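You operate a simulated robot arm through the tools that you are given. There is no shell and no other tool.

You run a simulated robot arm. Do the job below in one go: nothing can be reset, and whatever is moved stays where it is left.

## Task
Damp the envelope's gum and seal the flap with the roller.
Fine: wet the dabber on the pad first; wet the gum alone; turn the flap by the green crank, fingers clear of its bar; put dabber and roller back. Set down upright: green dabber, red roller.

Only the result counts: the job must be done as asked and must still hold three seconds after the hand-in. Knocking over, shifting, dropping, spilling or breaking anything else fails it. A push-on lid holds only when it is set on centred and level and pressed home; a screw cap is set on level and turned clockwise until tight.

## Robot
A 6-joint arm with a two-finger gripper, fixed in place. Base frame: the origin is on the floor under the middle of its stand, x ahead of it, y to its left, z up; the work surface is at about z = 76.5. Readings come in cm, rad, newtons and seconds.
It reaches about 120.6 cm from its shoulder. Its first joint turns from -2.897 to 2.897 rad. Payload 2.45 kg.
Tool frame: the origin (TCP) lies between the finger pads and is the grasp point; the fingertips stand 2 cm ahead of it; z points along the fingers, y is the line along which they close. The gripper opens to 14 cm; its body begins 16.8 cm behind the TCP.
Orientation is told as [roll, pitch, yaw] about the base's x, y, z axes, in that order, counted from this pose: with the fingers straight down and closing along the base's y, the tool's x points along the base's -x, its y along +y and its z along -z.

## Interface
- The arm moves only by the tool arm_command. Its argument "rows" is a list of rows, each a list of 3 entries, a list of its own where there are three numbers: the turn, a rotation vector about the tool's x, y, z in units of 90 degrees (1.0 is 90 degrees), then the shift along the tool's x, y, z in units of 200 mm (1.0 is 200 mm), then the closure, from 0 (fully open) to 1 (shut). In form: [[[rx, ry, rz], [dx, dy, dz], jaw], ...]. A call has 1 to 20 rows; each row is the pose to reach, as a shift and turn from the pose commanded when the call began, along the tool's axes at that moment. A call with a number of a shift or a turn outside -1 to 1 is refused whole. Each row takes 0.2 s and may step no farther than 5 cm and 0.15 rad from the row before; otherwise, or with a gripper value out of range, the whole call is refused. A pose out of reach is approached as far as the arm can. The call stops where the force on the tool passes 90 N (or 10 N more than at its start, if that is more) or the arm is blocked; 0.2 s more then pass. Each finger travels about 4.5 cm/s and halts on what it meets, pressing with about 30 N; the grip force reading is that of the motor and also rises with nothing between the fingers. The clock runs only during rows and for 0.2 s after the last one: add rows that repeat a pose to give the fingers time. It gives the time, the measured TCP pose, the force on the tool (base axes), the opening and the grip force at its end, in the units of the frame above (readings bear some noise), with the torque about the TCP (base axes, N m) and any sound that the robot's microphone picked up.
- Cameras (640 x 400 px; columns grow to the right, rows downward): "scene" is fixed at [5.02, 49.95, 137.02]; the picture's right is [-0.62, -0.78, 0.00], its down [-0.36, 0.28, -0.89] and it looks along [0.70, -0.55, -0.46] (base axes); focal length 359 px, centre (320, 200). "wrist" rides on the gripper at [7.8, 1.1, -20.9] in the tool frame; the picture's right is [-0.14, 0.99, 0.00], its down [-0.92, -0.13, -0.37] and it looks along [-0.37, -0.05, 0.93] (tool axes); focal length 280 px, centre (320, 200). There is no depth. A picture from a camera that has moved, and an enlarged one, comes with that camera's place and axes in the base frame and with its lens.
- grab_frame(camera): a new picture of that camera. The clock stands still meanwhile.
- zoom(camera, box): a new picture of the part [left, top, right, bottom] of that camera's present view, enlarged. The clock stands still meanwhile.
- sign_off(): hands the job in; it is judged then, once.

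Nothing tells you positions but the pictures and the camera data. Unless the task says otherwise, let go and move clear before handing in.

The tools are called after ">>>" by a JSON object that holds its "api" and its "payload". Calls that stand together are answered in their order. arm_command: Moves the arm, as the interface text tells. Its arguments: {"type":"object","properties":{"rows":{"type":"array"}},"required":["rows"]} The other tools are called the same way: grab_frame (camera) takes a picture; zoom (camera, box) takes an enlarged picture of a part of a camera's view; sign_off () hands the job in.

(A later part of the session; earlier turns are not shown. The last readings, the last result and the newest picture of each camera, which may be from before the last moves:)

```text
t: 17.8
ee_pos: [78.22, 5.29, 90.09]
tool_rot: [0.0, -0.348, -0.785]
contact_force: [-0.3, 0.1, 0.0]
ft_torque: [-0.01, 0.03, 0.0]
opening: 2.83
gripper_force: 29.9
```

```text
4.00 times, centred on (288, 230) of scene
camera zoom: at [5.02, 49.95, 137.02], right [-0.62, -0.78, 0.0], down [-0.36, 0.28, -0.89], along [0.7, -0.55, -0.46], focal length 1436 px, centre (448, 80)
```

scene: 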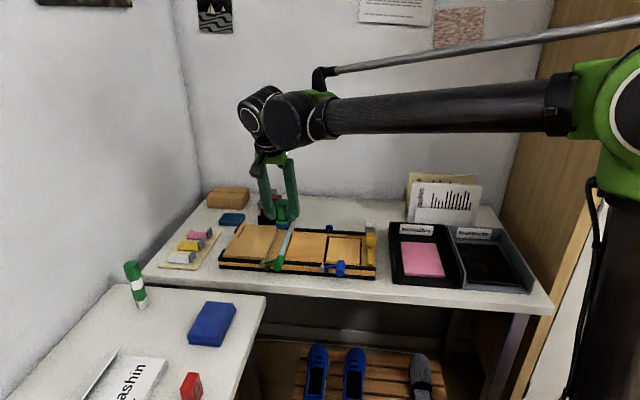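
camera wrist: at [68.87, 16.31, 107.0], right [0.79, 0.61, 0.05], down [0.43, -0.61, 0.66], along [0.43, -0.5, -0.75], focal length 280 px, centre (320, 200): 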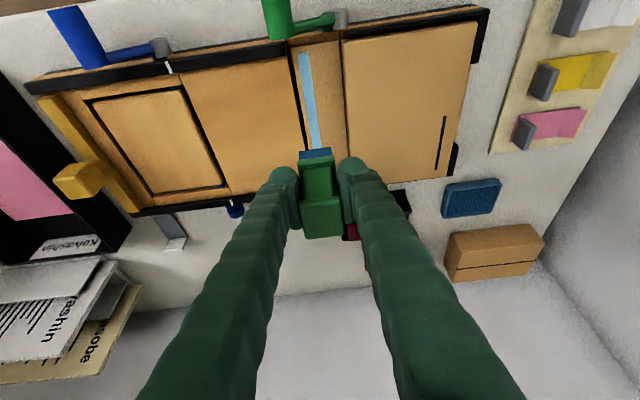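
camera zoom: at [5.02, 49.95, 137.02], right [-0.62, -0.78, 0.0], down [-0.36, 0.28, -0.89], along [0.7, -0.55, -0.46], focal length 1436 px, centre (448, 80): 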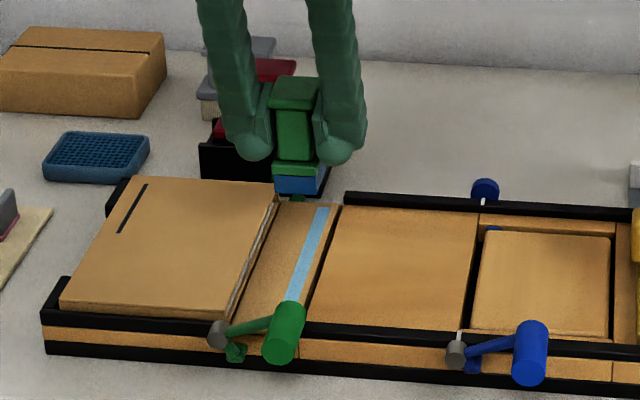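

The gum centre line and the sponge line up within about 1 mm. I'll lower to just above the flap, biased about 2 mm inward from the flap's free edge, and check.

>>> {"api": "arm_command", "payload": {"rows": [[[0, 0, 0], [0.04, 0.0055, 0.11], 1], [[0, 0, 0], [0.08, 0.0055, 0.22], 1], [[0, 0, 0], [0.11, 0.0055, 0.3026], 1], [[0, 0, 0], [0.1187, 0.0055, 0.3261], 1], [[0, 0, 0], [0.1187, 0.0055, 0.3261], 1]]}}

>>> {"api": "zoom", "payload": {"camera": "wrist", "box": [260, 60, 388, 160]}}

>>> {"api": "zoom", "payload": {"camera": "scene", "box": [250, 210, 330, 275]}}

```text
t: 19.0
ee_pos: [78.28, 5.25, 83.24]
tool_rot: [0.0, -0.35, -0.785]
contact_force: [0.7, -2.9, 53.9]
ft_torque: [0.11, -0.06, -0.03]
opening: 2.85
gripper_force: 29.7
```

```text
4.00 times, centred on (324, 110) of wrist
camera zoom: at [68.82, 16.27, 100.22], right [0.79, 0.61, 0.05], down [0.43, -0.61, 0.66], along [0.43, -0.5, -0.75], focal length 1122 px, centre (304, 560)
```

zoom: 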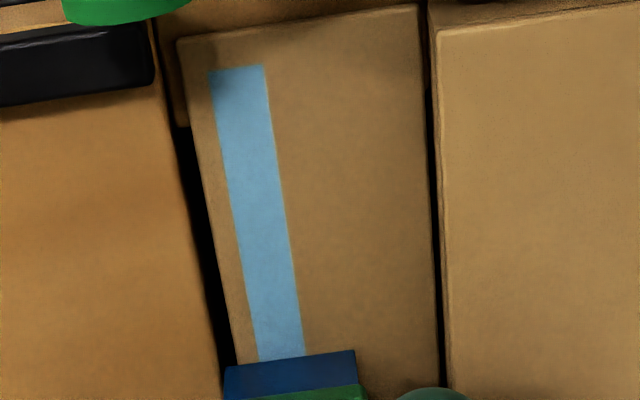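

```text
6.15 times, centred on (290, 242) of scene
camera zoom: at [5.02, 49.95, 137.02], right [-0.62, -0.78, 0.0], down [-0.36, 0.28, -0.89], along [0.7, -0.55, -0.46], focal length 2210 px, centre (505, -62)
```

zoom: 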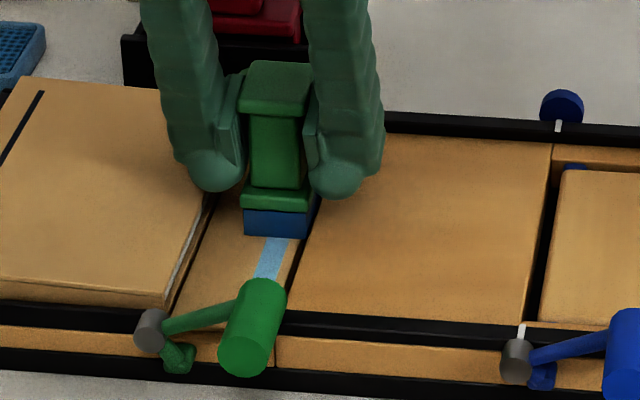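

The sponge touched higher than expected, so the flap surface is at about z = 79.1. The torque is small, so the contact is centred. I'll lift off right away and look at the gum.

>>> {"api": "arm_command", "payload": {"rows": [[[0, 0, 0], [-0.0086, 0, -0.0235], 1], [[0, 0, 0], [-0.0342, 0, -0.094], 1], [[0, 0, 0], [-0.0684, 0, -0.188], 1], [[0, 0, 0], [-0.0684, 0, -0.188], 1]]}}

>>> {"api": "zoom", "payload": {"camera": "wrist", "box": [260, 60, 388, 160]}}

>>> {"api": "zoom", "payload": {"camera": "scene", "box": [250, 200, 330, 275]}}

>>> {"api": "grab_frame", "payload": {"camera": "wrist"}}

```text
t: 20.0
ee_pos: [78.37, 5.4, 86.92]
tool_rot: [-0.001, -0.348, -0.786]
contact_force: [-0.4, -0.4, -1.1]
ft_torque: [0.0, 0.0, -0.01]
opening: 2.82
gripper_force: 29.7
```

```text
4.00 times, centred on (324, 110) of wrist
camera zoom: at [68.92, 16.46, 103.96], right [0.79, 0.61, 0.05], down [0.43, -0.61, 0.66], along [0.43, -0.5, -0.75], focal length 1122 px, centre (304, 560)
```

zoom: 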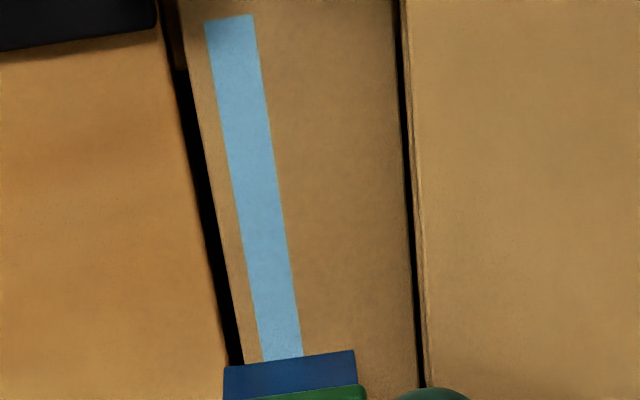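

```text
5.33 times, centred on (290, 238) of scene
camera zoom: at [5.02, 49.95, 137.02], right [-0.62, -0.78, 0.0], down [-0.36, 0.28, -0.89], along [0.7, -0.55, -0.46], focal length 1915 px, centre (480, 0)
```

zoom: 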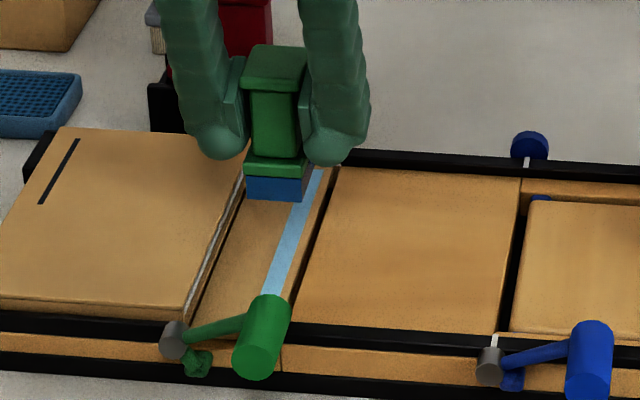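

```text
taken
camera wrist: at [68.92, 16.46, 103.96], right [0.79, 0.61, 0.05], down [0.43, -0.61, 0.66], along [0.43, -0.5, -0.75], focal length 280 px, centre (320, 200)
```

wrist: 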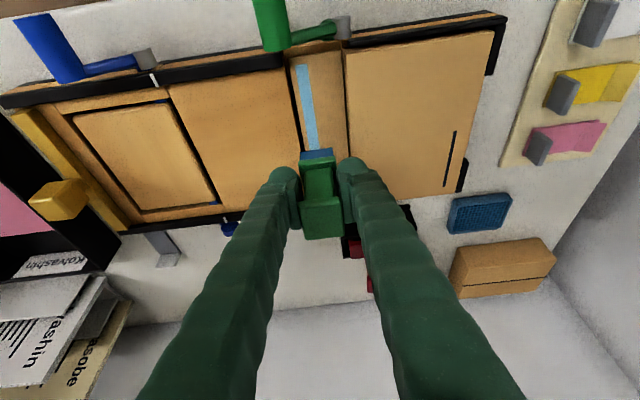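

The dabbed part is still hidden behind the sponge. I'll shift to above the far end of the gum, which uncovers it and is also the next dab spot.

>>> {"api": "arm_command", "payload": {"rows": [[[0, 0, 0], [-0.1293, 0, 0.047], 1], [[0, 0, 0], [-0.2585, 0, 0.094], 1], [[0, 0, 0], [-0.2585, 0, 0.094], 1]]}}

>>> {"api": "zoom", "payload": {"camera": "wrist", "box": [260, 20, 388, 160]}}

>>> {"api": "zoom", "payload": {"camera": "scene", "box": [250, 200, 330, 275]}}

```text
t: 20.8
ee_pos: [82.27, 1.42, 87.07]
tool_rot: [0.0, -0.349, -0.787]
contact_force: [0.2, -0.2, -1.6]
ft_torque: [0.0, -0.01, 0.0]
opening: 2.83
gripper_force: 30.0
```

```text
2.86 times, centred on (324, 90) of wrist
camera zoom: at [72.88, 12.43, 103.94], right [0.79, 0.61, 0.05], down [0.43, -0.61, 0.66], along [0.43, -0.5, -0.75], focal length 801 px, centre (309, 514)
```

zoom: 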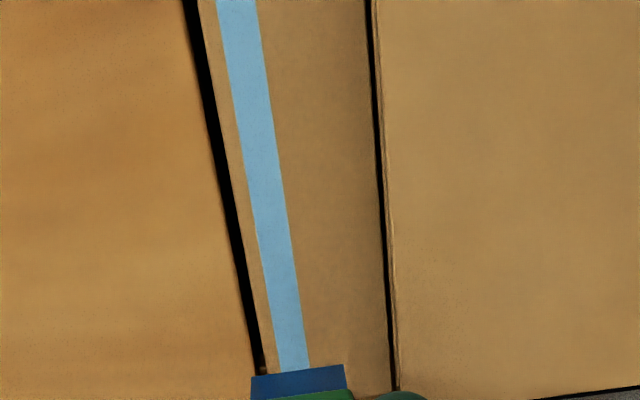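

```text
5.33 times, centred on (290, 238) of scene
camera zoom: at [5.02, 49.95, 137.02], right [-0.62, -0.78, 0.0], down [-0.36, 0.28, -0.89], along [0.7, -0.55, -0.46], focal length 1915 px, centre (480, 0)
```

zoom: 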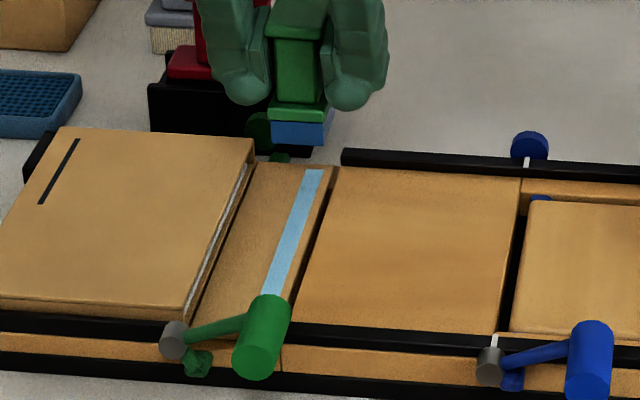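

I'll zoom in closely on the strip, where the dab at the centre should show around the middle of this view.

>>> {"api": "zoom", "payload": {"camera": "wrist", "box": [288, 20, 328, 84]}}

>>> {"api": "zoom", "payload": {"camera": "wrist", "box": [290, 84, 330, 160]}}

>>> {"api": "zoom", "payload": {"camera": "scene", "box": [276, 225, 316, 265]}}

```text
6.25 times, centred on (308, 52) of wrist
camera zoom: at [72.88, 12.43, 103.94], right [0.79, 0.61, 0.05], down [0.43, -0.61, 0.66], along [0.43, -0.5, -0.75], focal length 1752 px, centre (395, 1125)
```

zoom: 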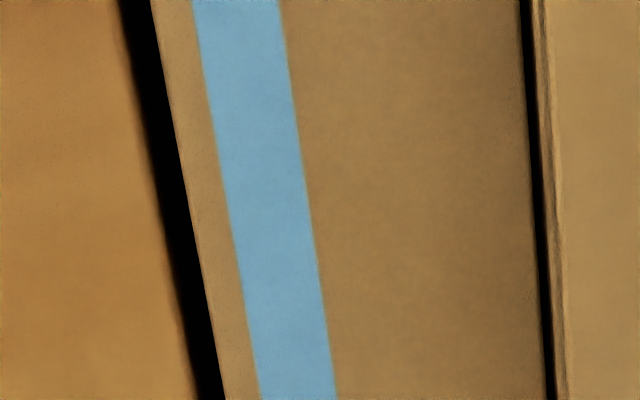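

```text
5.26 times, centred on (310, 122) of wrist
camera zoom: at [72.88, 12.43, 103.94], right [0.79, 0.61, 0.05], down [0.43, -0.61, 0.66], along [0.43, -0.5, -0.75], focal length 1476 px, centre (373, 610)
```

zoom: 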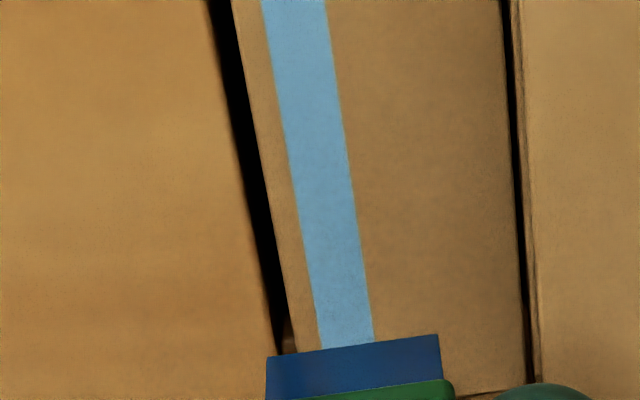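

```text
10.00 times, centred on (296, 245) of scene
camera zoom: at [5.02, 49.95, 137.02], right [-0.62, -0.78, 0.0], down [-0.36, 0.28, -0.89], along [0.7, -0.55, -0.46], focal length 3591 px, centre (560, -250)
```

zoom: 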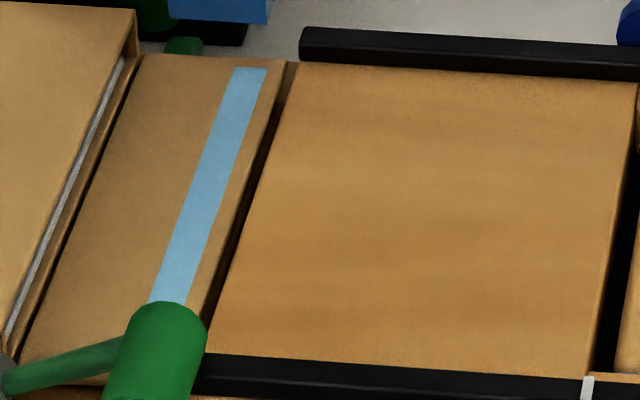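

There is only a faint darkening in the middle of the strip so far. I'll dab at the far end in finer steps and watch the force.

>>> {"api": "arm_command", "payload": {"rows": [[[0, 0, 0], [0.03, 0, 0.07], 1], [[0, 0, 0], [0.055, 0, 0.126], 1], [[0, 0, 0], [0.0696, 0, 0.1662], 1], [[0, 0, 0], [0.0696, 0, 0.1662], 1]]}}

>>> {"api": "zoom", "payload": {"camera": "scene", "box": [260, 210, 324, 260]}}

```text
t: 21.8
ee_pos: [82.09, 1.51, 83.4]
tool_rot: [0.0, -0.349, -0.786]
contact_force: [0.5, -0.1, 2.5]
ft_torque: [0.07, 0.01, 0.04]
opening: 2.83
gripper_force: 29.7
```

```text
8.00 times, centred on (292, 235) of scene
camera zoom: at [5.02, 49.95, 137.02], right [-0.62, -0.78, 0.0], down [-0.36, 0.28, -0.89], along [0.7, -0.55, -0.46], focal length 2872 px, centre (544, -80)
```

zoom: 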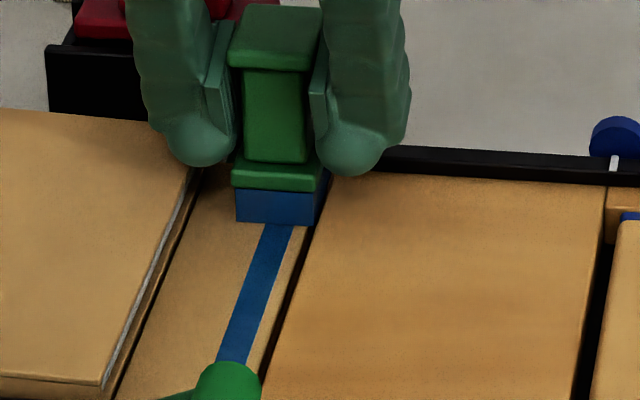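

The strip has now turned dark blue. I'll lift off and inspect its whole length.

>>> {"api": "arm_command", "payload": {"rows": [[[0, 0, 0], [-0.0086, 0, -0.0235], 1], [[0, 0, 0], [-0.0342, 0, -0.094], 1], [[0, 0, 0], [-0.0684, 0, -0.188], 1], [[0, 0, 0], [-0.12, 0, -0.33], 1], [[0, 0, 0], [-0.12, 0, -0.33], 1]]}}

>>> {"api": "grab_frame", "payload": {"camera": "wrist"}}

>>> {"api": "zoom", "payload": {"camera": "scene", "box": [250, 200, 330, 275]}}

>>> {"api": "zoom", "payload": {"camera": "wrist", "box": [260, 20, 388, 160]}}

```text
t: 23.0
ee_pos: [82.24, 1.47, 90.49]
tool_rot: [0.0, -0.35, -0.786]
contact_force: [0.2, -0.3, -0.3]
ft_torque: [0.0, 0.0, -0.01]
opening: 2.82
gripper_force: 30.1
```

```text
taken
camera wrist: at [72.87, 12.52, 107.4], right [0.79, 0.61, 0.05], down [0.43, -0.61, 0.66], along [0.43, -0.5, -0.75], focal length 280 px, centre (320, 200)
```

wrist: 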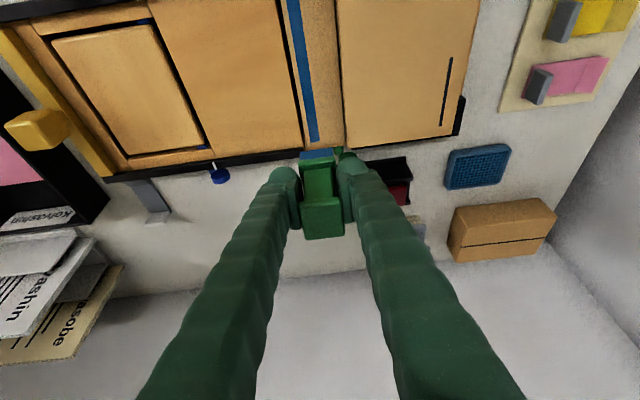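

```text
5.33 times, centred on (290, 238) of scene
camera zoom: at [5.02, 49.95, 137.02], right [-0.62, -0.78, 0.0], down [-0.36, 0.28, -0.89], along [0.7, -0.55, -0.46], focal length 1915 px, centre (480, 0)
```

zoom: 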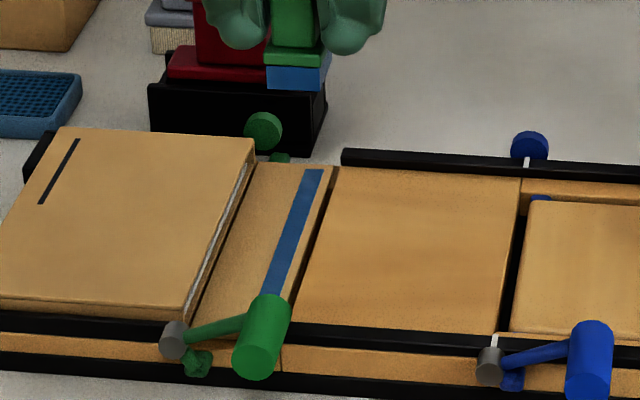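

```text
2.86 times, centred on (324, 90) of wrist
camera zoom: at [72.87, 12.52, 107.4], right [0.79, 0.61, 0.05], down [0.43, -0.61, 0.66], along [0.43, -0.5, -0.75], focal length 801 px, centre (309, 514)
```

zoom: 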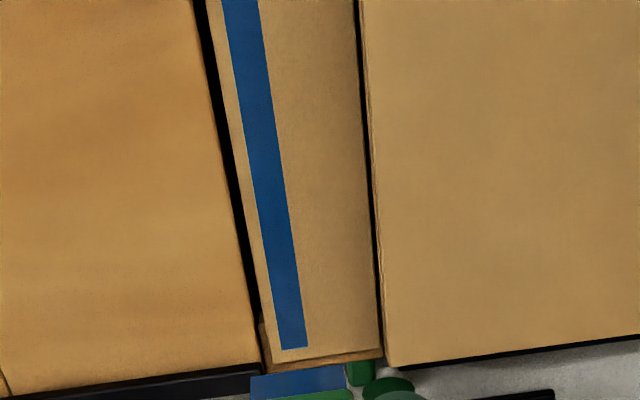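

The strip is dark blue over all the visible length, but my dabs covered only the middle and far end. To be thorough, I'll lightly dab the untouched parts as well, with the same alignment and light force.

>>> {"api": "arm_command", "payload": {"rows": [[[0, 0, 0], [0.1147, 0, 0.1065], 1], [[0, 0, 0], [0.2151, 0, 0.189], 1], [[0, 0, 0], [0.2407, 0, 0.2595], 1], [[0, 0, 0], [0.2493, 0, 0.283], 1], [[0, 0, 0], [0.2493, 0, 0.283], 1]]}}

>>> {"api": "zoom", "payload": {"camera": "scene", "box": [260, 210, 324, 260]}}

```text
t: 24.2
ee_pos: [80.24, 3.49, 83.42]
tool_rot: [0.0, -0.349, -0.785]
contact_force: [0.9, -1.4, 11.1]
ft_torque: [0.05, -0.03, -0.02]
opening: 2.83
gripper_force: 30.1
```

```text
8.00 times, centred on (292, 235) of scene
camera zoom: at [5.02, 49.95, 137.02], right [-0.62, -0.78, 0.0], down [-0.36, 0.28, -0.89], along [0.7, -0.55, -0.46], focal length 2872 px, centre (544, -80)
```

zoom: 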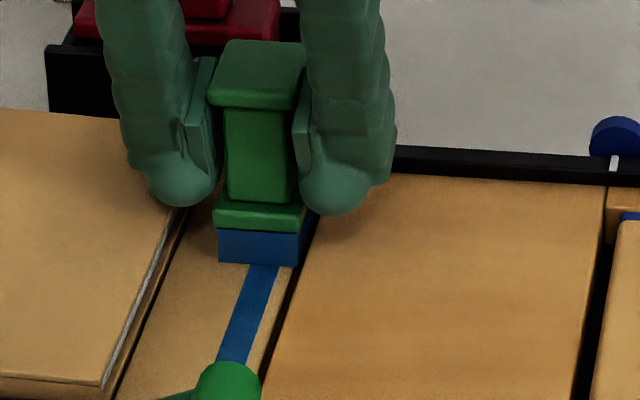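

Contact is light and centred, so I'll continue with the two dabs toward the near end.

>>> {"api": "arm_command", "payload": {"rows": [[[0, 0, 0], [-0.0086, 0, -0.0235], 1], [[0, 0, 0], [-0.0342, 0, -0.094], 1], [[0, 0, 0], [0.1033, 0, -0.144], 1], [[0, 0, 0], [0.2408, 0, -0.194], 1], [[0, 0, 0], [0.2664, 0, -0.1235], 1], [[0, 0, 0], [0.275, 0, -0.1], 1], [[0, 0, 0], [0.275, 0, -0.1], 1]]}}

>>> {"api": "zoom", "payload": {"camera": "scene", "box": [250, 215, 330, 280]}}

>>> {"api": "zoom", "payload": {"camera": "wrist", "box": [250, 20, 388, 180]}}

```text
t: 25.8
ee_pos: [76.13, 7.63, 83.67]
tool_rot: [0.001, -0.347, -0.786]
contact_force: [-0.4, 0.5, 0.3]
ft_torque: [0.02, 0.03, -0.02]
opening: 2.83
gripper_force: 29.9
```

```text
6.15 times, centred on (290, 248) of scene
camera zoom: at [5.02, 49.95, 137.02], right [-0.62, -0.78, 0.0], down [-0.36, 0.28, -0.89], along [0.7, -0.55, -0.46], focal length 2210 px, centre (505, -92)
```

zoom: 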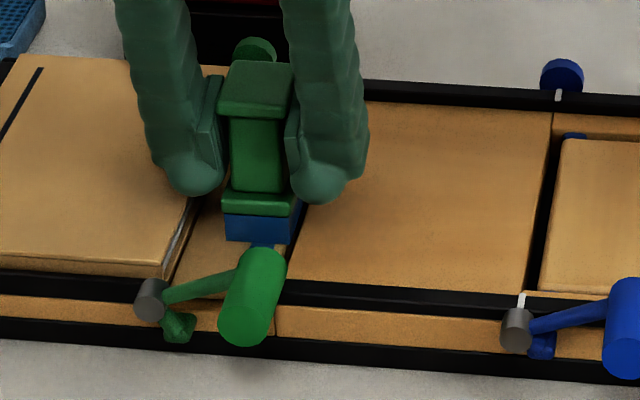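

```text
2.50 times, centred on (319, 100) of wrist
camera zoom: at [66.71, 18.63, 100.51], right [0.79, 0.61, 0.05], down [0.43, -0.61, 0.66], along [0.43, -0.5, -0.75], focal length 701 px, centre (322, 450)
```

zoom: 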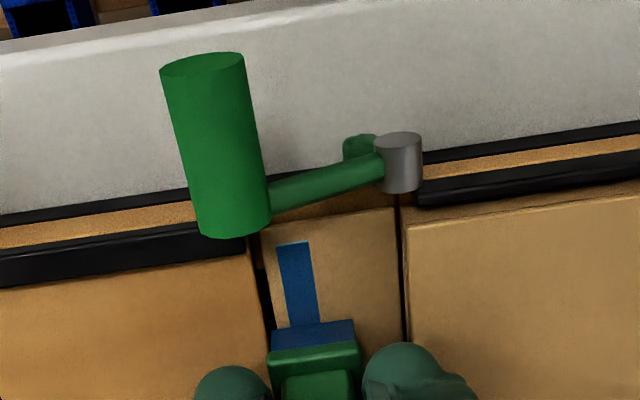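

The near end of the strip is dark blue too, and I'm just hovering here. I'll lower 2-3 mm to finish this dab, then do the last one with the handle still clear.

>>> {"api": "arm_command", "payload": {"rows": [[[0, 0, 0], [0.0026, 0, 0.007], 1], [[0, 0, 0], [0.0043, 0, 0.0118], 1], [[0, 0, 0], [0.0043, 0, 0.0118], 1]]}}

```text
t: 26.6
ee_pos: [76.04, 7.53, 83.32]
tool_rot: [0.0, -0.348, -0.786]
contact_force: [2.0, 0.5, 18.7]
ft_torque: [0.14, -0.16, -0.01]
opening: 2.82
gripper_force: 30.0
```

Contact is good. One last dab covers the near end.

>>> {"api": "arm_command", "payload": {"rows": [[[0, 0, 0], [-0.0086, 0, -0.0235], 1], [[0, 0, 0], [-0.0257, 0, -0.0705], 1], [[0, 0, 0], [0.0918, 0, -0.1133], 1], [[0, 0, 0], [0.1089, 0, -0.0663], 1], [[0, 0, 0], [0.1158, 0, -0.0475], 1], [[0, 0, 0], [0.1158, 0, -0.0475], 1]]}}

>>> {"api": "zoom", "payload": {"camera": "wrist", "box": [250, 20, 388, 180]}}

>>> {"api": "zoom", "payload": {"camera": "scene", "box": [250, 215, 330, 280]}}

```text
t: 28.0
ee_pos: [74.4, 9.5, 83.38]
tool_rot: [0.0, -0.351, -0.787]
contact_force: [0.7, -0.9, 7.2]
ft_torque: [0.02, -0.07, -0.02]
opening: 2.82
gripper_force: 29.6
```

```text
2.50 times, centred on (319, 100) of wrist
camera zoom: at [64.92, 20.5, 100.29], right [0.79, 0.61, 0.05], down [0.43, -0.61, 0.66], along [0.43, -0.5, -0.75], focal length 701 px, centre (322, 450)
```

zoom: 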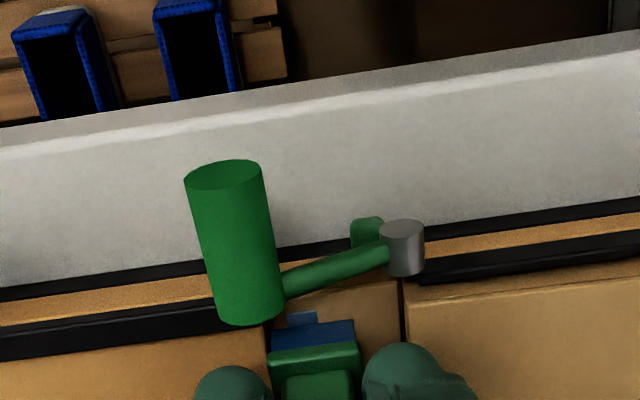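

```text
6.15 times, centred on (290, 248) of scene
camera zoom: at [5.02, 49.95, 137.02], right [-0.62, -0.78, 0.0], down [-0.36, 0.28, -0.89], along [0.7, -0.55, -0.46], focal length 2210 px, centre (505, -92)
```

zoom: 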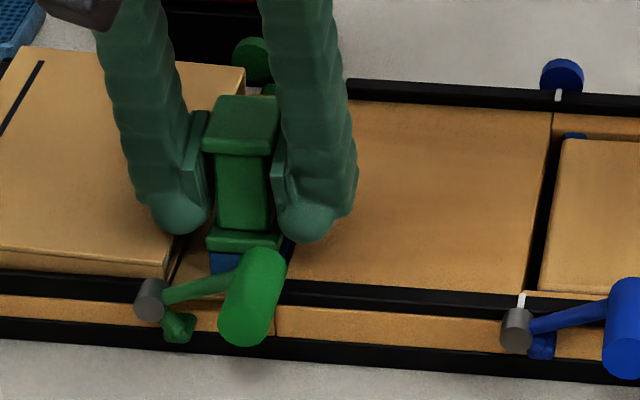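

All the gum is damped. I'll lift clear and carry the dabber back, turning it 90° the other way.

>>> {"api": "arm_command", "payload": {"rows": [[[0, 0, 0], [-0.0086, 0, -0.0235], 1], [[0, 0, 0], [-0.065, 0, -0.1785], 1], [[0, 0, 0], [-0.13, 0, -0.357], 1], [[-0.0285, 0, -0.0783], [-0.1801, 0.0681, -0.3388], 1], [[-0.057, 0, -0.1566], [-0.2303, 0.1361, -0.3205], 1], [[-0.0855, 0, -0.2349], [-0.2804, 0.2042, -0.3023], 1], [[-0.114, 0, -0.3132], [-0.3305, 0.2722, -0.284], 1], [[-0.1425, 0, -0.3915], [-0.3806, 0.3403, -0.2658], 1], [[-0.171, 0, -0.4698], [-0.4308, 0.4084, -0.2475], 1], [[-0.1995, 0, -0.5481], [-0.4809, 0.4764, -0.2293], 1], [[-0.228, 0, -0.6264], [-0.531, 0.5445, -0.211], 1], [[-0.2565, 0, -0.7047], [-0.5811, 0.6125, -0.1928], 1], [[-0.285, 0, -0.783], [-0.6313, 0.6806, -0.1745], 1], [[-0.3135, 0, -0.8613], [-0.6814, 0.7486, -0.1563], 1], [[-0.342, 0, -0.9397], [-0.7315, 0.8167, -0.138], 1], [[-0.342, 0, -0.9397], [-0.7315, 0.8167, -0.138], 1]]}}

>>> {"api": "grab_frame", "payload": {"camera": "scene"}}

>>> {"api": "zoom", "payload": {"camera": "scene", "box": [210, 200, 330, 285]}}

```text
t: 31.4
ee_pos: [94.99, 11.93, 90.83]
tool_rot: [0.0, -0.349, 0.786]
contact_force: [0.0, -0.1, -0.2]
ft_torque: [0.0, 0.01, -0.02]
opening: 2.82
gripper_force: 30.1
```

```text
taken
```

scene: 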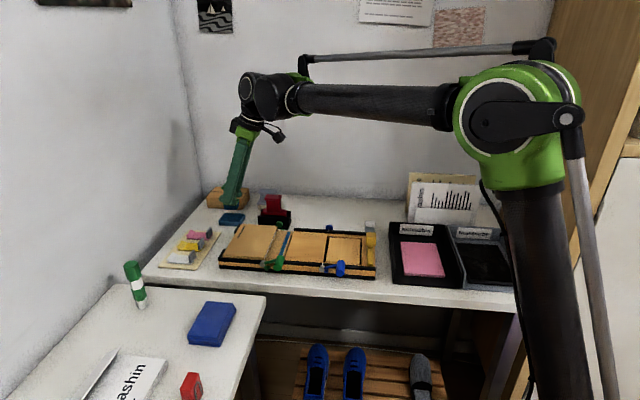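

```text
4.71 times, centred on (270, 242) of scene
camera zoom: at [5.02, 49.95, 137.02], right [-0.62, -0.78, 0.0], down [-0.36, 0.28, -0.89], along [0.7, -0.55, -0.46], focal length 1690 px, centre (555, 0)
```

zoom: 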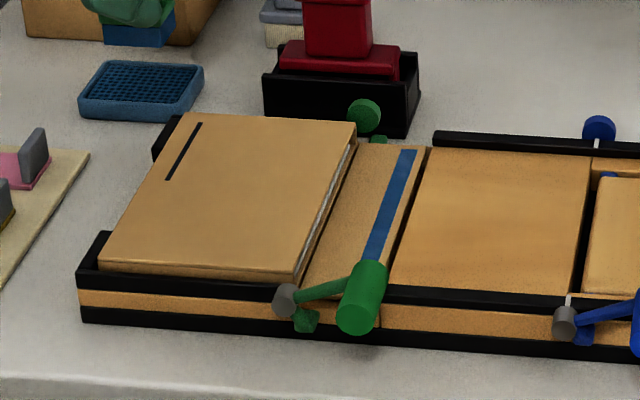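

The strip is uniformly dark and nothing else looks wet. I'll move the dabber back above its original spot and lower it most of the way.

>>> {"api": "arm_command", "payload": {"rows": [[[0, 0, 0], [-0.1587, -0.1091, 0.0577], 1], [[0, 0, 0], [-0.3173, -0.2182, 0.1155], 1], [[0, 0, 0], [-0.476, -0.3272, 0.1732], 1], [[0, 0, 0], [-0.6346, -0.4363, 0.2309], 1], [[0, 0, 0], [-0.5594, -0.4363, 0.4377], 1], [[0, 0, 0], [-0.4978, -0.4363, 0.6069], 1], [[0, 0, 0], [-0.4978, -0.4363, 0.6069], 1]]}}

>>> {"api": "zoom", "payload": {"camera": "scene", "box": [180, 170, 260, 230]}}

>>> {"api": "grab_frame", "payload": {"camera": "wrist"}}

```text
t: 33.0
ee_pos: [110.73, 15.25, 82.7]
tool_rot: [0.001, -0.349, 0.785]
contact_force: [0.3, 0.6, -1.0]
ft_torque: [-0.02, -0.01, 0.03]
opening: 2.83
gripper_force: 30.0
```

```text
6.67 times, centred on (220, 200) of scene
camera zoom: at [5.02, 49.95, 137.02], right [-0.62, -0.78, 0.0], down [-0.36, 0.28, -0.89], along [0.7, -0.55, -0.46], focal length 2394 px, centre (987, 200)
```

zoom: 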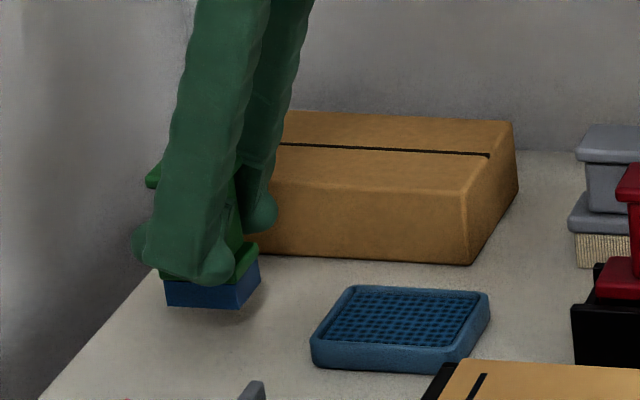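

```text
taken
camera wrist: at [99.8, 5.81, 99.72], right [-0.61, 0.79, 0.05], down [0.61, 0.43, 0.66], along [0.5, 0.43, -0.75], focal length 280 px, centre (320, 200)
```

wrist: 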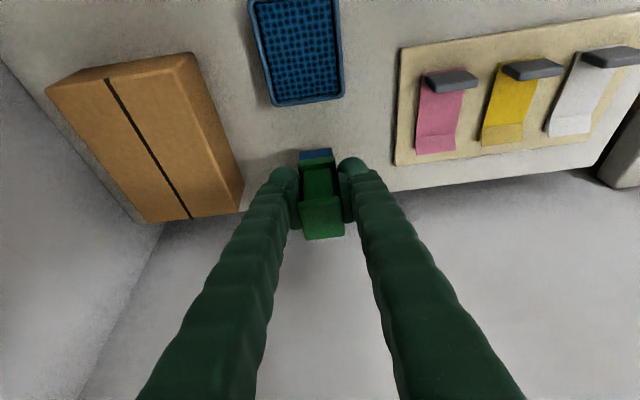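

The dabber hangs directly over its old spot. I'll lower the last stretch gently.

>>> {"api": "arm_command", "payload": {"rows": [[[0, 0, 0], [0.0145, 0, 0.04], 1], [[0, 0, 0], [0.0274, 0, 0.0752], 1], [[0, 0, 0], [0.0316, 0, 0.0869], 1], [[0, 0, 0], [0.0316, 0, 0.0869], 1]]}}

>>> {"api": "zoom", "payload": {"camera": "scene", "box": [190, 190, 254, 230]}}

```text
t: 34.0
ee_pos: [110.7, 15.35, 80.92]
tool_rot: [-0.001, -0.35, 0.784]
contact_force: [-0.9, -0.3, -1.2]
ft_torque: [-0.02, 0.01, -0.03]
opening: 2.83
gripper_force: 29.9
```

```text
10.00 times, centred on (222, 210) of scene
camera zoom: at [5.02, 49.95, 137.02], right [-0.62, -0.78, 0.0], down [-0.36, 0.28, -0.89], along [0.7, -0.55, -0.46], focal length 3591 px, centre (1300, 100)
```

zoom: 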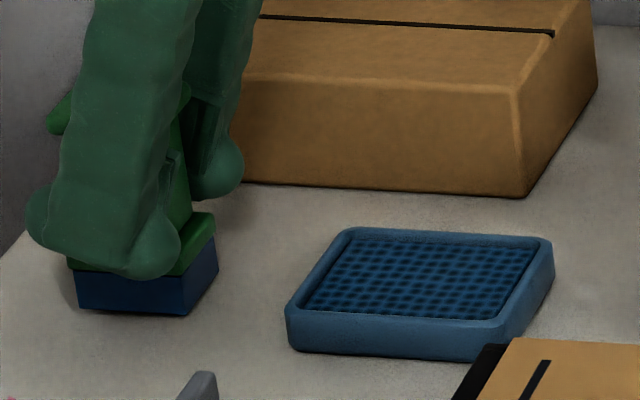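

It is a couple of millimetres above the table. I'll go down slightly more until I feel contact.

>>> {"api": "arm_command", "payload": {"rows": [[[0, 0, 0], [0.0017, 0, 0.0047], 1], [[0, 0, 0], [0.0031, 0, 0.0085], 1], [[0, 0, 0], [0.0031, 0, 0.0085], 1]]}}

```text
t: 34.8
ee_pos: [110.77, 15.33, 80.7]
tool_rot: [-0.001, -0.349, 0.785]
contact_force: [-0.5, 0.1, -0.9]
ft_torque: [-0.01, -0.01, 0.02]
opening: 2.81
gripper_force: 30.0
```

>>> {"api": "arm_command", "payload": {"rows": [[[0, 0, 0], [0.0017, 0, 0.0047], 1], [[0, 0, 0], [0.0017, 0, 0.0047], 1]]}}

```text
t: 35.4
ee_pos: [110.64, 15.26, 80.7]
tool_rot: [0.0, -0.35, 0.785]
contact_force: [-0.7, 0.2, -0.1]
ft_torque: [0.0, 0.03, 0.0]
opening: 2.84
gripper_force: 30.0
```

No contact shows yet, so I'll continue by another millimetre or so.

>>> {"api": "arm_command", "payload": {"rows": [[[0, 0, 0], [0.0017, 0, 0.0047], 1], [[0, 0, 0], [0.0017, 0, 0.0047], 1]]}}

```text
t: 36.0
ee_pos: [110.5, 15.18, 80.63]
tool_rot: [0.0, -0.35, 0.786]
contact_force: [1.6, 0.8, 4.0]
ft_torque: [0.07, 0.02, -0.04]
opening: 2.83
gripper_force: 30.2
```

The dabber is resting on the table (4 N). I'll open to the same width as before and check that it stays upright.

>>> {"api": "arm_command", "payload": {"rows": [[[0, 0, 0], [0, 0, 0], 0.7], [[0, 0, 0], [0, 0, 0], 0.536], [[0, 0, 0], [0, 0, 0], 0.536], [[0, 0, 0], [0, 0, 0], 0.536]]}}

>>> {"api": "zoom", "payload": {"camera": "wrist", "box": [240, 130, 400, 250]}}

>>> {"api": "zoom", "payload": {"camera": "scene", "box": [190, 190, 254, 230]}}

```text
t: 37.0
ee_pos: [110.62, 15.25, 80.52]
tool_rot: [-0.001, -0.349, 0.785]
contact_force: [-0.5, -0.5, 0.0]
ft_torque: [0.0, 0.02, 0.03]
opening: 6.51
gripper_force: 0.1
```

```text
3.33 times, centred on (320, 190) of wrist
camera zoom: at [99.67, 5.76, 97.6], right [-0.61, 0.79, 0.05], down [0.61, 0.43, 0.66], along [0.5, 0.43, -0.75], focal length 935 px, centre (320, 233)
```

zoom: 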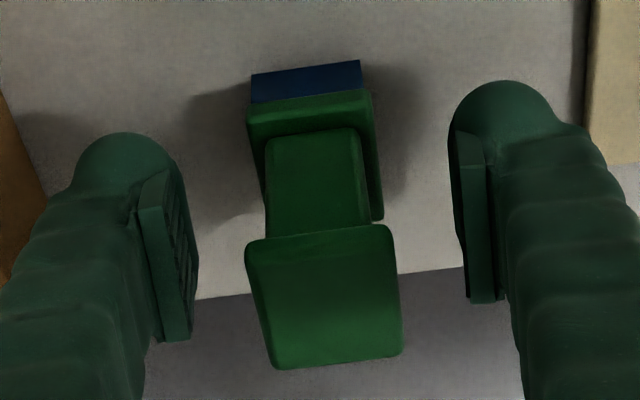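

```text
10.00 times, centred on (222, 210) of scene
camera zoom: at [5.02, 49.95, 137.02], right [-0.62, -0.78, 0.0], down [-0.36, 0.28, -0.89], along [0.7, -0.55, -0.46], focal length 3591 px, centre (1300, 100)
```

zoom: 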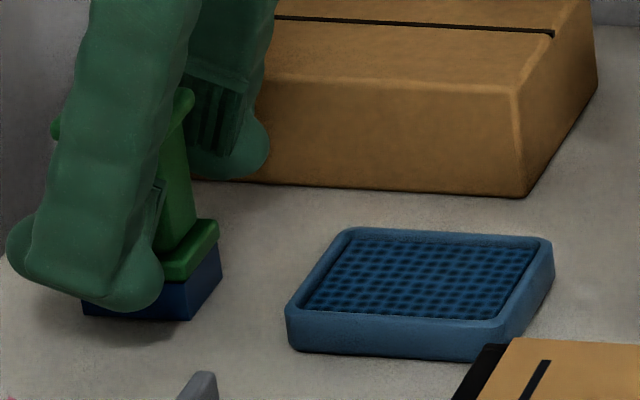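

The dabber stands upright in its place. I'll rise straight up, move away, and bring the gripper back to vertical.

>>> {"api": "arm_command", "payload": {"rows": [[[0, 0, 0], [-0.05, 0, -0.1375], 0.536], [[0, 0, 0], [-0.1235, 0, -0.339], 0.536], [[0, 0, 0], [-0.1967, 0, -0.5405], 0.536], [[0, 0, 0], [-0.0485, 0.1003, -0.5945], 0.536], [[0, 0, 0], [0.0998, 0.2007, -0.6484], 0.536], [[0, 0, 0], [0.248, 0.301, -0.7024], 0.536], [[0, 0.074, 0], [0.3963, 0.4013, -0.7563], 0.536], [[0, 0.148, 0], [0.3963, 0.4013, -0.7563], 0.536], [[0, 0.222, 0], [0.3963, 0.4013, -0.7563], 0.536], [[0, 0.222, 0], [0.3963, 0.4013, -0.7563], 0.536]]}}

>>> {"api": "zoom", "payload": {"camera": "scene", "box": [180, 180, 260, 230]}}

>>> {"api": "zoom", "payload": {"camera": "scene", "box": [260, 240, 300, 280]}}

```text
t: 39.2
ee_pos: [96.13, 11.89, 92.22]
tool_rot: [-0.001, 0.002, 0.784]
contact_force: [-0.5, 1.0, -0.2]
ft_torque: [0.0, 0.01, 0.04]
opening: 6.5
gripper_force: 0.1
```

```text
8.00 times, centred on (220, 205) of scene
camera zoom: at [5.02, 49.95, 137.02], right [-0.62, -0.78, 0.0], down [-0.36, 0.28, -0.89], along [0.7, -0.55, -0.46], focal length 2872 px, centre (1120, 160)
```

zoom: 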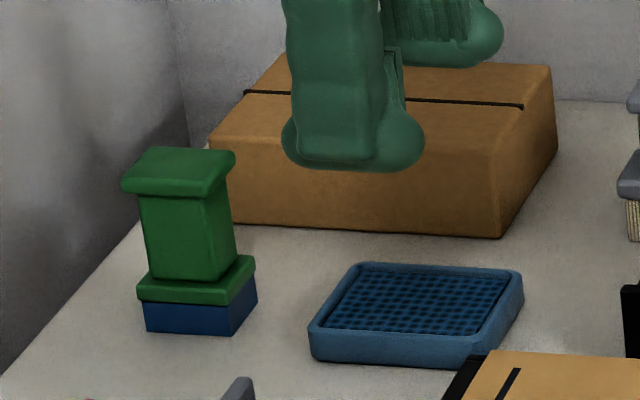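

```text
10.00 times, centred on (280, 260) of scene
camera zoom: at [5.02, 49.95, 137.02], right [-0.62, -0.78, 0.0], down [-0.36, 0.28, -0.89], along [0.7, -0.55, -0.46], focal length 3591 px, centre (720, -400)
```

zoom: 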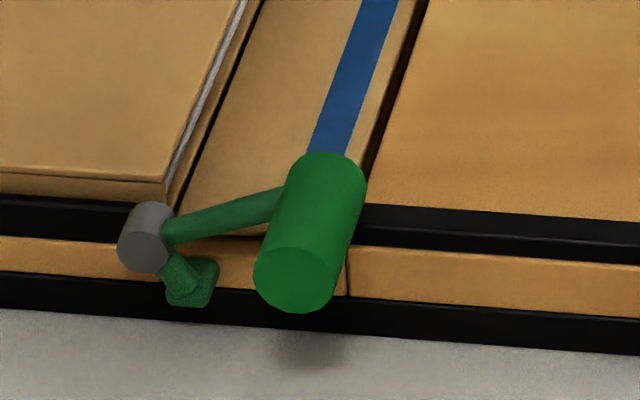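

The dabber is safely back. Now I'll move above the green crank's handle, turning so the fingers close across it.

>>> {"api": "arm_command", "payload": {"rows": [[[0, 0, 0.0833], [0.0775, 0.0825, -0.0117], 0.536], [[0, 0, 0.1667], [0.155, 0.165, -0.0233], 0.536], [[0, 0, 0.25], [0.2325, 0.2475, -0.035], 0.536], [[0, 0, 0.3333], [0.31, 0.33, -0.0467], 0.536], [[0, 0, 0.4167], [0.3875, 0.4125, -0.0583], 0.536], [[0, 0, 0.5], [0.465, 0.495, -0.07], 0.536], [[0, 0, 0.5833], [0.5425, 0.5775, -0.0817], 0.536], [[0, 0, 0.6667], [0.62, 0.66, -0.0933], 0.536], [[0, 0, 0.75], [0.6975, 0.7425, -0.105], 0.536], [[0, 0, 0.8333], [0.775, 0.825, -0.1167], 0.536], [[0, 0, 0.9167], [0.8525, 0.9075, -0.1283], 0.536], [[0, 0, 1.0], [0.93, 0.99, -0.14], 0.536], [[0, 0, 1.0], [0.93, 0.99, -0.14], 0.536]]}}

>>> {"api": "grab_frame", "payload": {"camera": "wrist"}}

>>> {"api": "zoom", "payload": {"camera": "wrist", "box": [240, 80, 400, 200]}}

```text
t: 42.0
ee_pos: [68.75, 12.84, 94.94]
tool_rot: [0.0, 0.0, -0.788]
contact_force: [0.0, 1.6, -0.8]
ft_torque: [0.02, 0.03, 0.01]
opening: 6.51
gripper_force: 0.0
```

```text
taken
camera wrist: at [64.07, 19.3, 115.87], right [0.8, 0.6, 0.0], down [0.56, -0.74, 0.37], along [0.22, -0.29, -0.93], focal length 280 px, centre (320, 200)
```

wrist: 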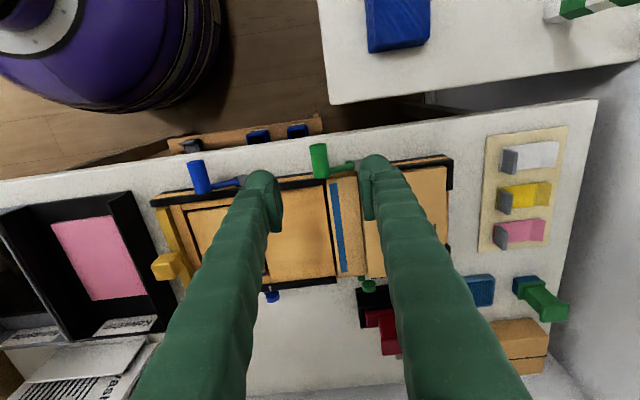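

```text
3.33 times, centred on (320, 140) of wrist
camera zoom: at [64.07, 19.3, 115.87], right [0.8, 0.6, 0.0], down [0.56, -0.74, 0.37], along [0.22, -0.29, -0.93], focal length 935 px, centre (320, 400)
```

zoom: 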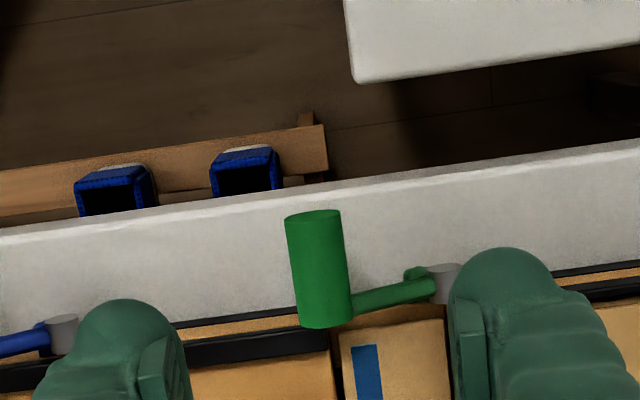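

The handle axis lies at about (68–70, 11–14), z ≈ 81.2, and the hub is 5 cm to its side at z ≈ 79.3. I'll descend over the outer half of the handle, clear of the arm, hub and bar.

>>> {"api": "arm_command", "payload": {"rows": [[[0, 0, 0], [0.02, 0.001, 0.15], 0.686], [[0, 0, 0], [0.04, 0.002, 0.3], 0.686], [[0, 0, 0], [0.0566, 0.0027, 0.43], 0.686], [[0, 0, 0], [0.0566, 0.0027, 0.43], 0.686]]}}

>>> {"api": "zoom", "payload": {"camera": "wrist", "box": [240, 80, 400, 240]}}

>>> {"api": "zoom", "payload": {"camera": "scene", "box": [240, 200, 330, 290]}}

```text
t: 43.0
ee_pos: [67.89, 13.81, 86.4]
tool_rot: [-0.001, 0.001, -0.785]
contact_force: [-0.1, 0.1, 0.6]
ft_torque: [0.03, 0.01, 0.0]
opening: 4.41
gripper_force: 0.1
```

```text
2.50 times, centred on (320, 160) of wrist
camera zoom: at [63.12, 20.12, 107.26], right [0.8, 0.6, 0.0], down [0.56, -0.74, 0.37], along [0.22, -0.29, -0.93], focal length 701 px, centre (320, 300)
```

zoom: 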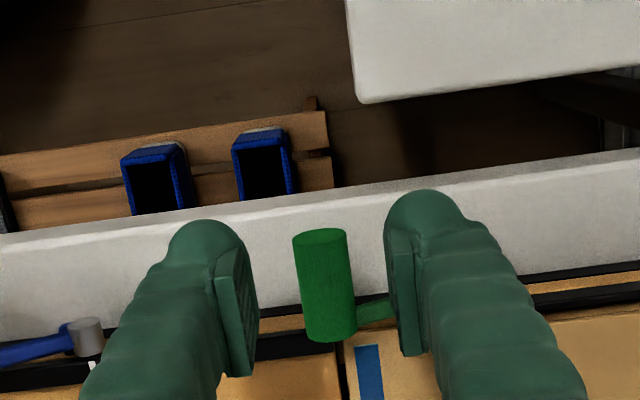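

```text
4.44 times, centred on (285, 245) of scene
camera zoom: at [5.02, 49.95, 137.02], right [-0.62, -0.78, 0.0], down [-0.36, 0.28, -0.89], along [0.7, -0.55, -0.46], focal length 1596 px, centre (476, 0)
```

zoom: 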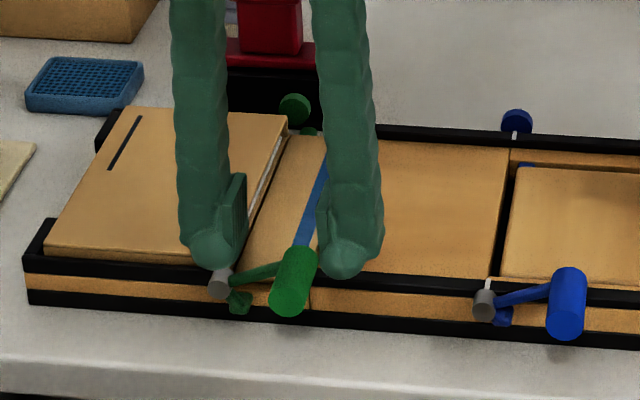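

The fingers will pass in front of the hub. I'll descend to the handle's height, offset slightly from the hub, and check before closing.

>>> {"api": "arm_command", "payload": {"rows": [[[0, 0, 0], [0.003, -0.0175, 0.06], 0.686], [[0, 0, 0], [0.003, -0.0175, 0.13], 0.686], [[0, 0, 0], [0.003, -0.0175, 0.2], 0.686], [[0, 0, 0], [0.003, -0.0175, 0.26], 0.686], [[0, 0, 0], [0.003, -0.0175, 0.26], 0.686]]}}

>>> {"api": "zoom", "payload": {"camera": "wrist", "box": [240, 100, 400, 240]}}

>>> {"api": "zoom", "payload": {"camera": "scene", "box": [240, 210, 330, 300]}}

```text
t: 44.2
ee_pos: [67.75, 13.62, 81.34]
tool_rot: [-0.001, -0.001, -0.786]
contact_force: [0.3, -0.2, 0.3]
ft_torque: [0.0, -0.02, 0.02]
opening: 4.41
gripper_force: 0.0
```

```text
2.86 times, centred on (320, 170) of wrist
camera zoom: at [63.09, 19.9, 102.07], right [0.8, 0.6, 0.0], down [0.56, -0.74, 0.37], along [0.22, -0.29, -0.93], focal length 801 px, centre (320, 286)
```

zoom: 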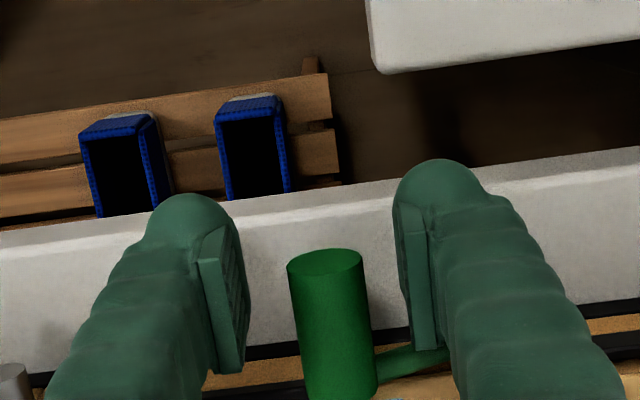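

```text
4.44 times, centred on (285, 255) of scene
camera zoom: at [5.02, 49.95, 137.02], right [-0.62, -0.78, 0.0], down [-0.36, 0.28, -0.89], along [0.7, -0.55, -0.46], focal length 1596 px, centre (476, -44)
```

zoom: 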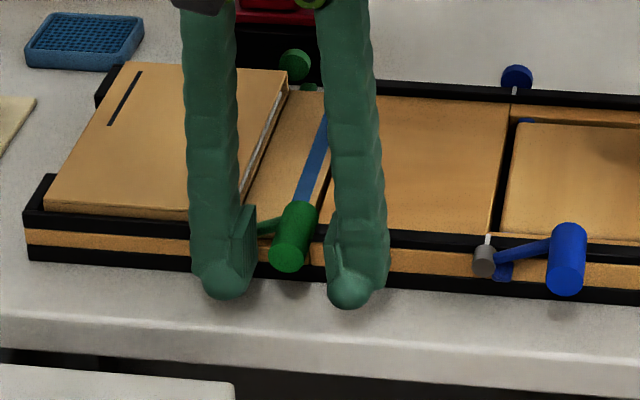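

The fingers straddle the handle's outer half without contact, so I'll centre slightly and close.

>>> {"api": "arm_command", "payload": {"rows": [[[0, 0, 0], [0, 0.008, 0], 0.75], [[0, 0, 0], [0, 0.008, 0], 1], [[0, 0, 0], [0, 0.008, 0], 1], [[0, 0, 0], [0, 0.008, 0], 1], [[0, 0, 0], [0, 0.008, 0], 1]]}}

>>> {"api": "zoom", "payload": {"camera": "wrist", "box": [240, 100, 400, 240]}}

>>> {"api": "zoom", "payload": {"camera": "scene", "box": [240, 210, 330, 300]}}

```text
t: 45.4
ee_pos: [67.98, 13.78, 81.19]
tool_rot: [0.001, -0.002, -0.785]
contact_force: [6.4, 4.1, 0.0]
ft_torque: [-0.04, -0.01, 0.03]
opening: 1.63
gripper_force: 41.4
```

```text
2.86 times, centred on (320, 170) of wrist
camera zoom: at [63.21, 20.01, 102.08], right [0.8, 0.6, 0.0], down [0.56, -0.74, 0.37], along [0.22, -0.29, -0.93], focal length 801 px, centre (320, 286)
```

zoom: 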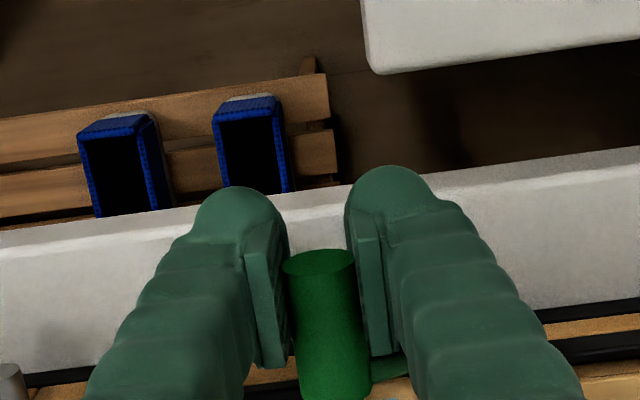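

```text
4.44 times, centred on (285, 255) of scene
camera zoom: at [5.02, 49.95, 137.02], right [-0.62, -0.78, 0.0], down [-0.36, 0.28, -0.89], along [0.7, -0.55, -0.46], focal length 1596 px, centre (476, -44)
```

zoom: 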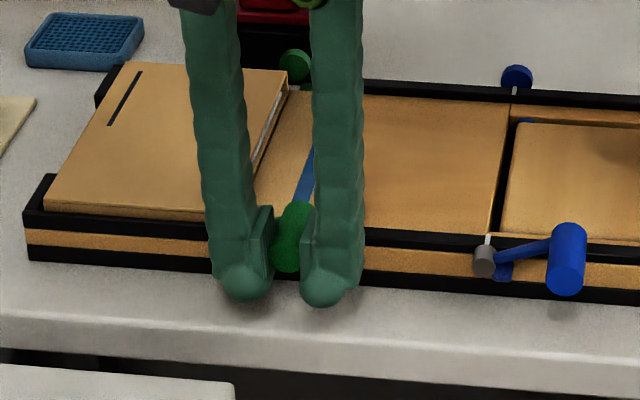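

The handle is gripped. I'll start turning by moving along the crank's arc (radius about 5.2 cm around the hub) and check the forces.

>>> {"api": "arm_command", "payload": {"rows": [[[0, 0, 0], [0, 0.0086, -0.0197], 1], [[0, 0, 0], [0, 0.0195, -0.0398], 1], [[0, 0, 0], [0, 0.0195, -0.0398], 1]]}}

>>> {"api": "zoom", "payload": {"camera": "scene", "box": [240, 210, 330, 300]}}

>>> {"api": "zoom", "payload": {"camera": "wrist", "box": [240, 100, 400, 260]}}

```text
t: 46.2
ee_pos: [68.18, 14.04, 82.05]
tool_rot: [-0.001, 0.0, -0.786]
contact_force: [-10.0, 0.1, -4.4]
ft_torque: [-0.07, 0.4, -0.08]
opening: 1.63
gripper_force: 42.1
```

```text
4.44 times, centred on (285, 255) of scene
camera zoom: at [5.02, 49.95, 137.02], right [-0.62, -0.78, 0.0], down [-0.36, 0.28, -0.89], along [0.7, -0.55, -0.46], focal length 1596 px, centre (476, -44)
```

zoom: 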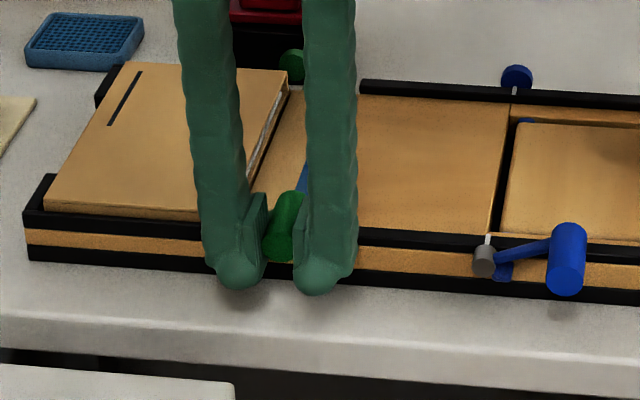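

```text
2.50 times, centred on (320, 180) of wrist
camera zoom: at [63.47, 20.26, 102.92], right [0.8, 0.6, 0.0], down [0.56, -0.74, 0.37], along [0.22, -0.29, -0.93], focal length 701 px, centre (320, 250)
```

zoom: 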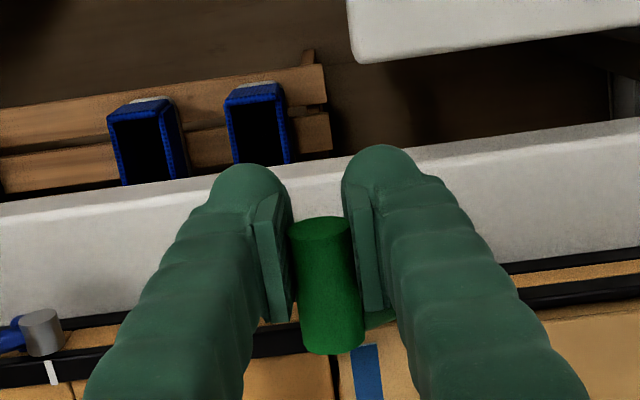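

The handle follows, with low forces. I'll continue along the arc.

>>> {"api": "arm_command", "payload": {"rows": [[[0, 0, 0], [0, 0.0157, -0.0264], 1], [[0, 0, 0], [0, 0.0369, -0.0504], 1], [[0, 0, 0], [0, 0.0369, -0.0504], 1]]}}

>>> {"api": "zoom", "payload": {"camera": "scene", "box": [240, 200, 330, 290]}}

```text
t: 47.0
ee_pos: [68.6, 14.39, 83.01]
tool_rot: [0.0, 0.0, -0.785]
contact_force: [-21.9, -8.4, 8.7]
ft_torque: [-0.16, 0.4, -0.11]
opening: 1.66
gripper_force: 41.7
```

```text
4.44 times, centred on (285, 245) of scene
camera zoom: at [5.02, 49.95, 137.02], right [-0.62, -0.78, 0.0], down [-0.36, 0.28, -0.89], along [0.7, -0.55, -0.46], focal length 1596 px, centre (476, 0)
```

zoom: 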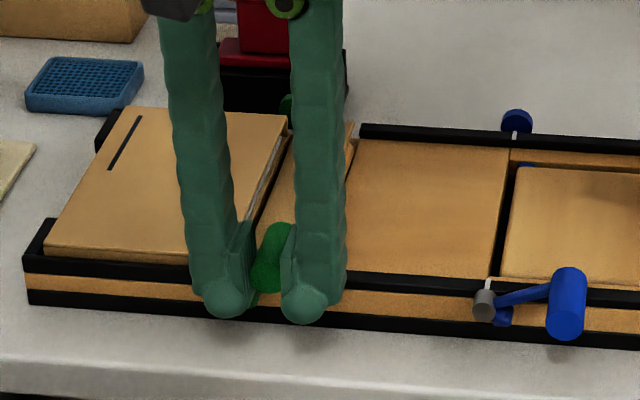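

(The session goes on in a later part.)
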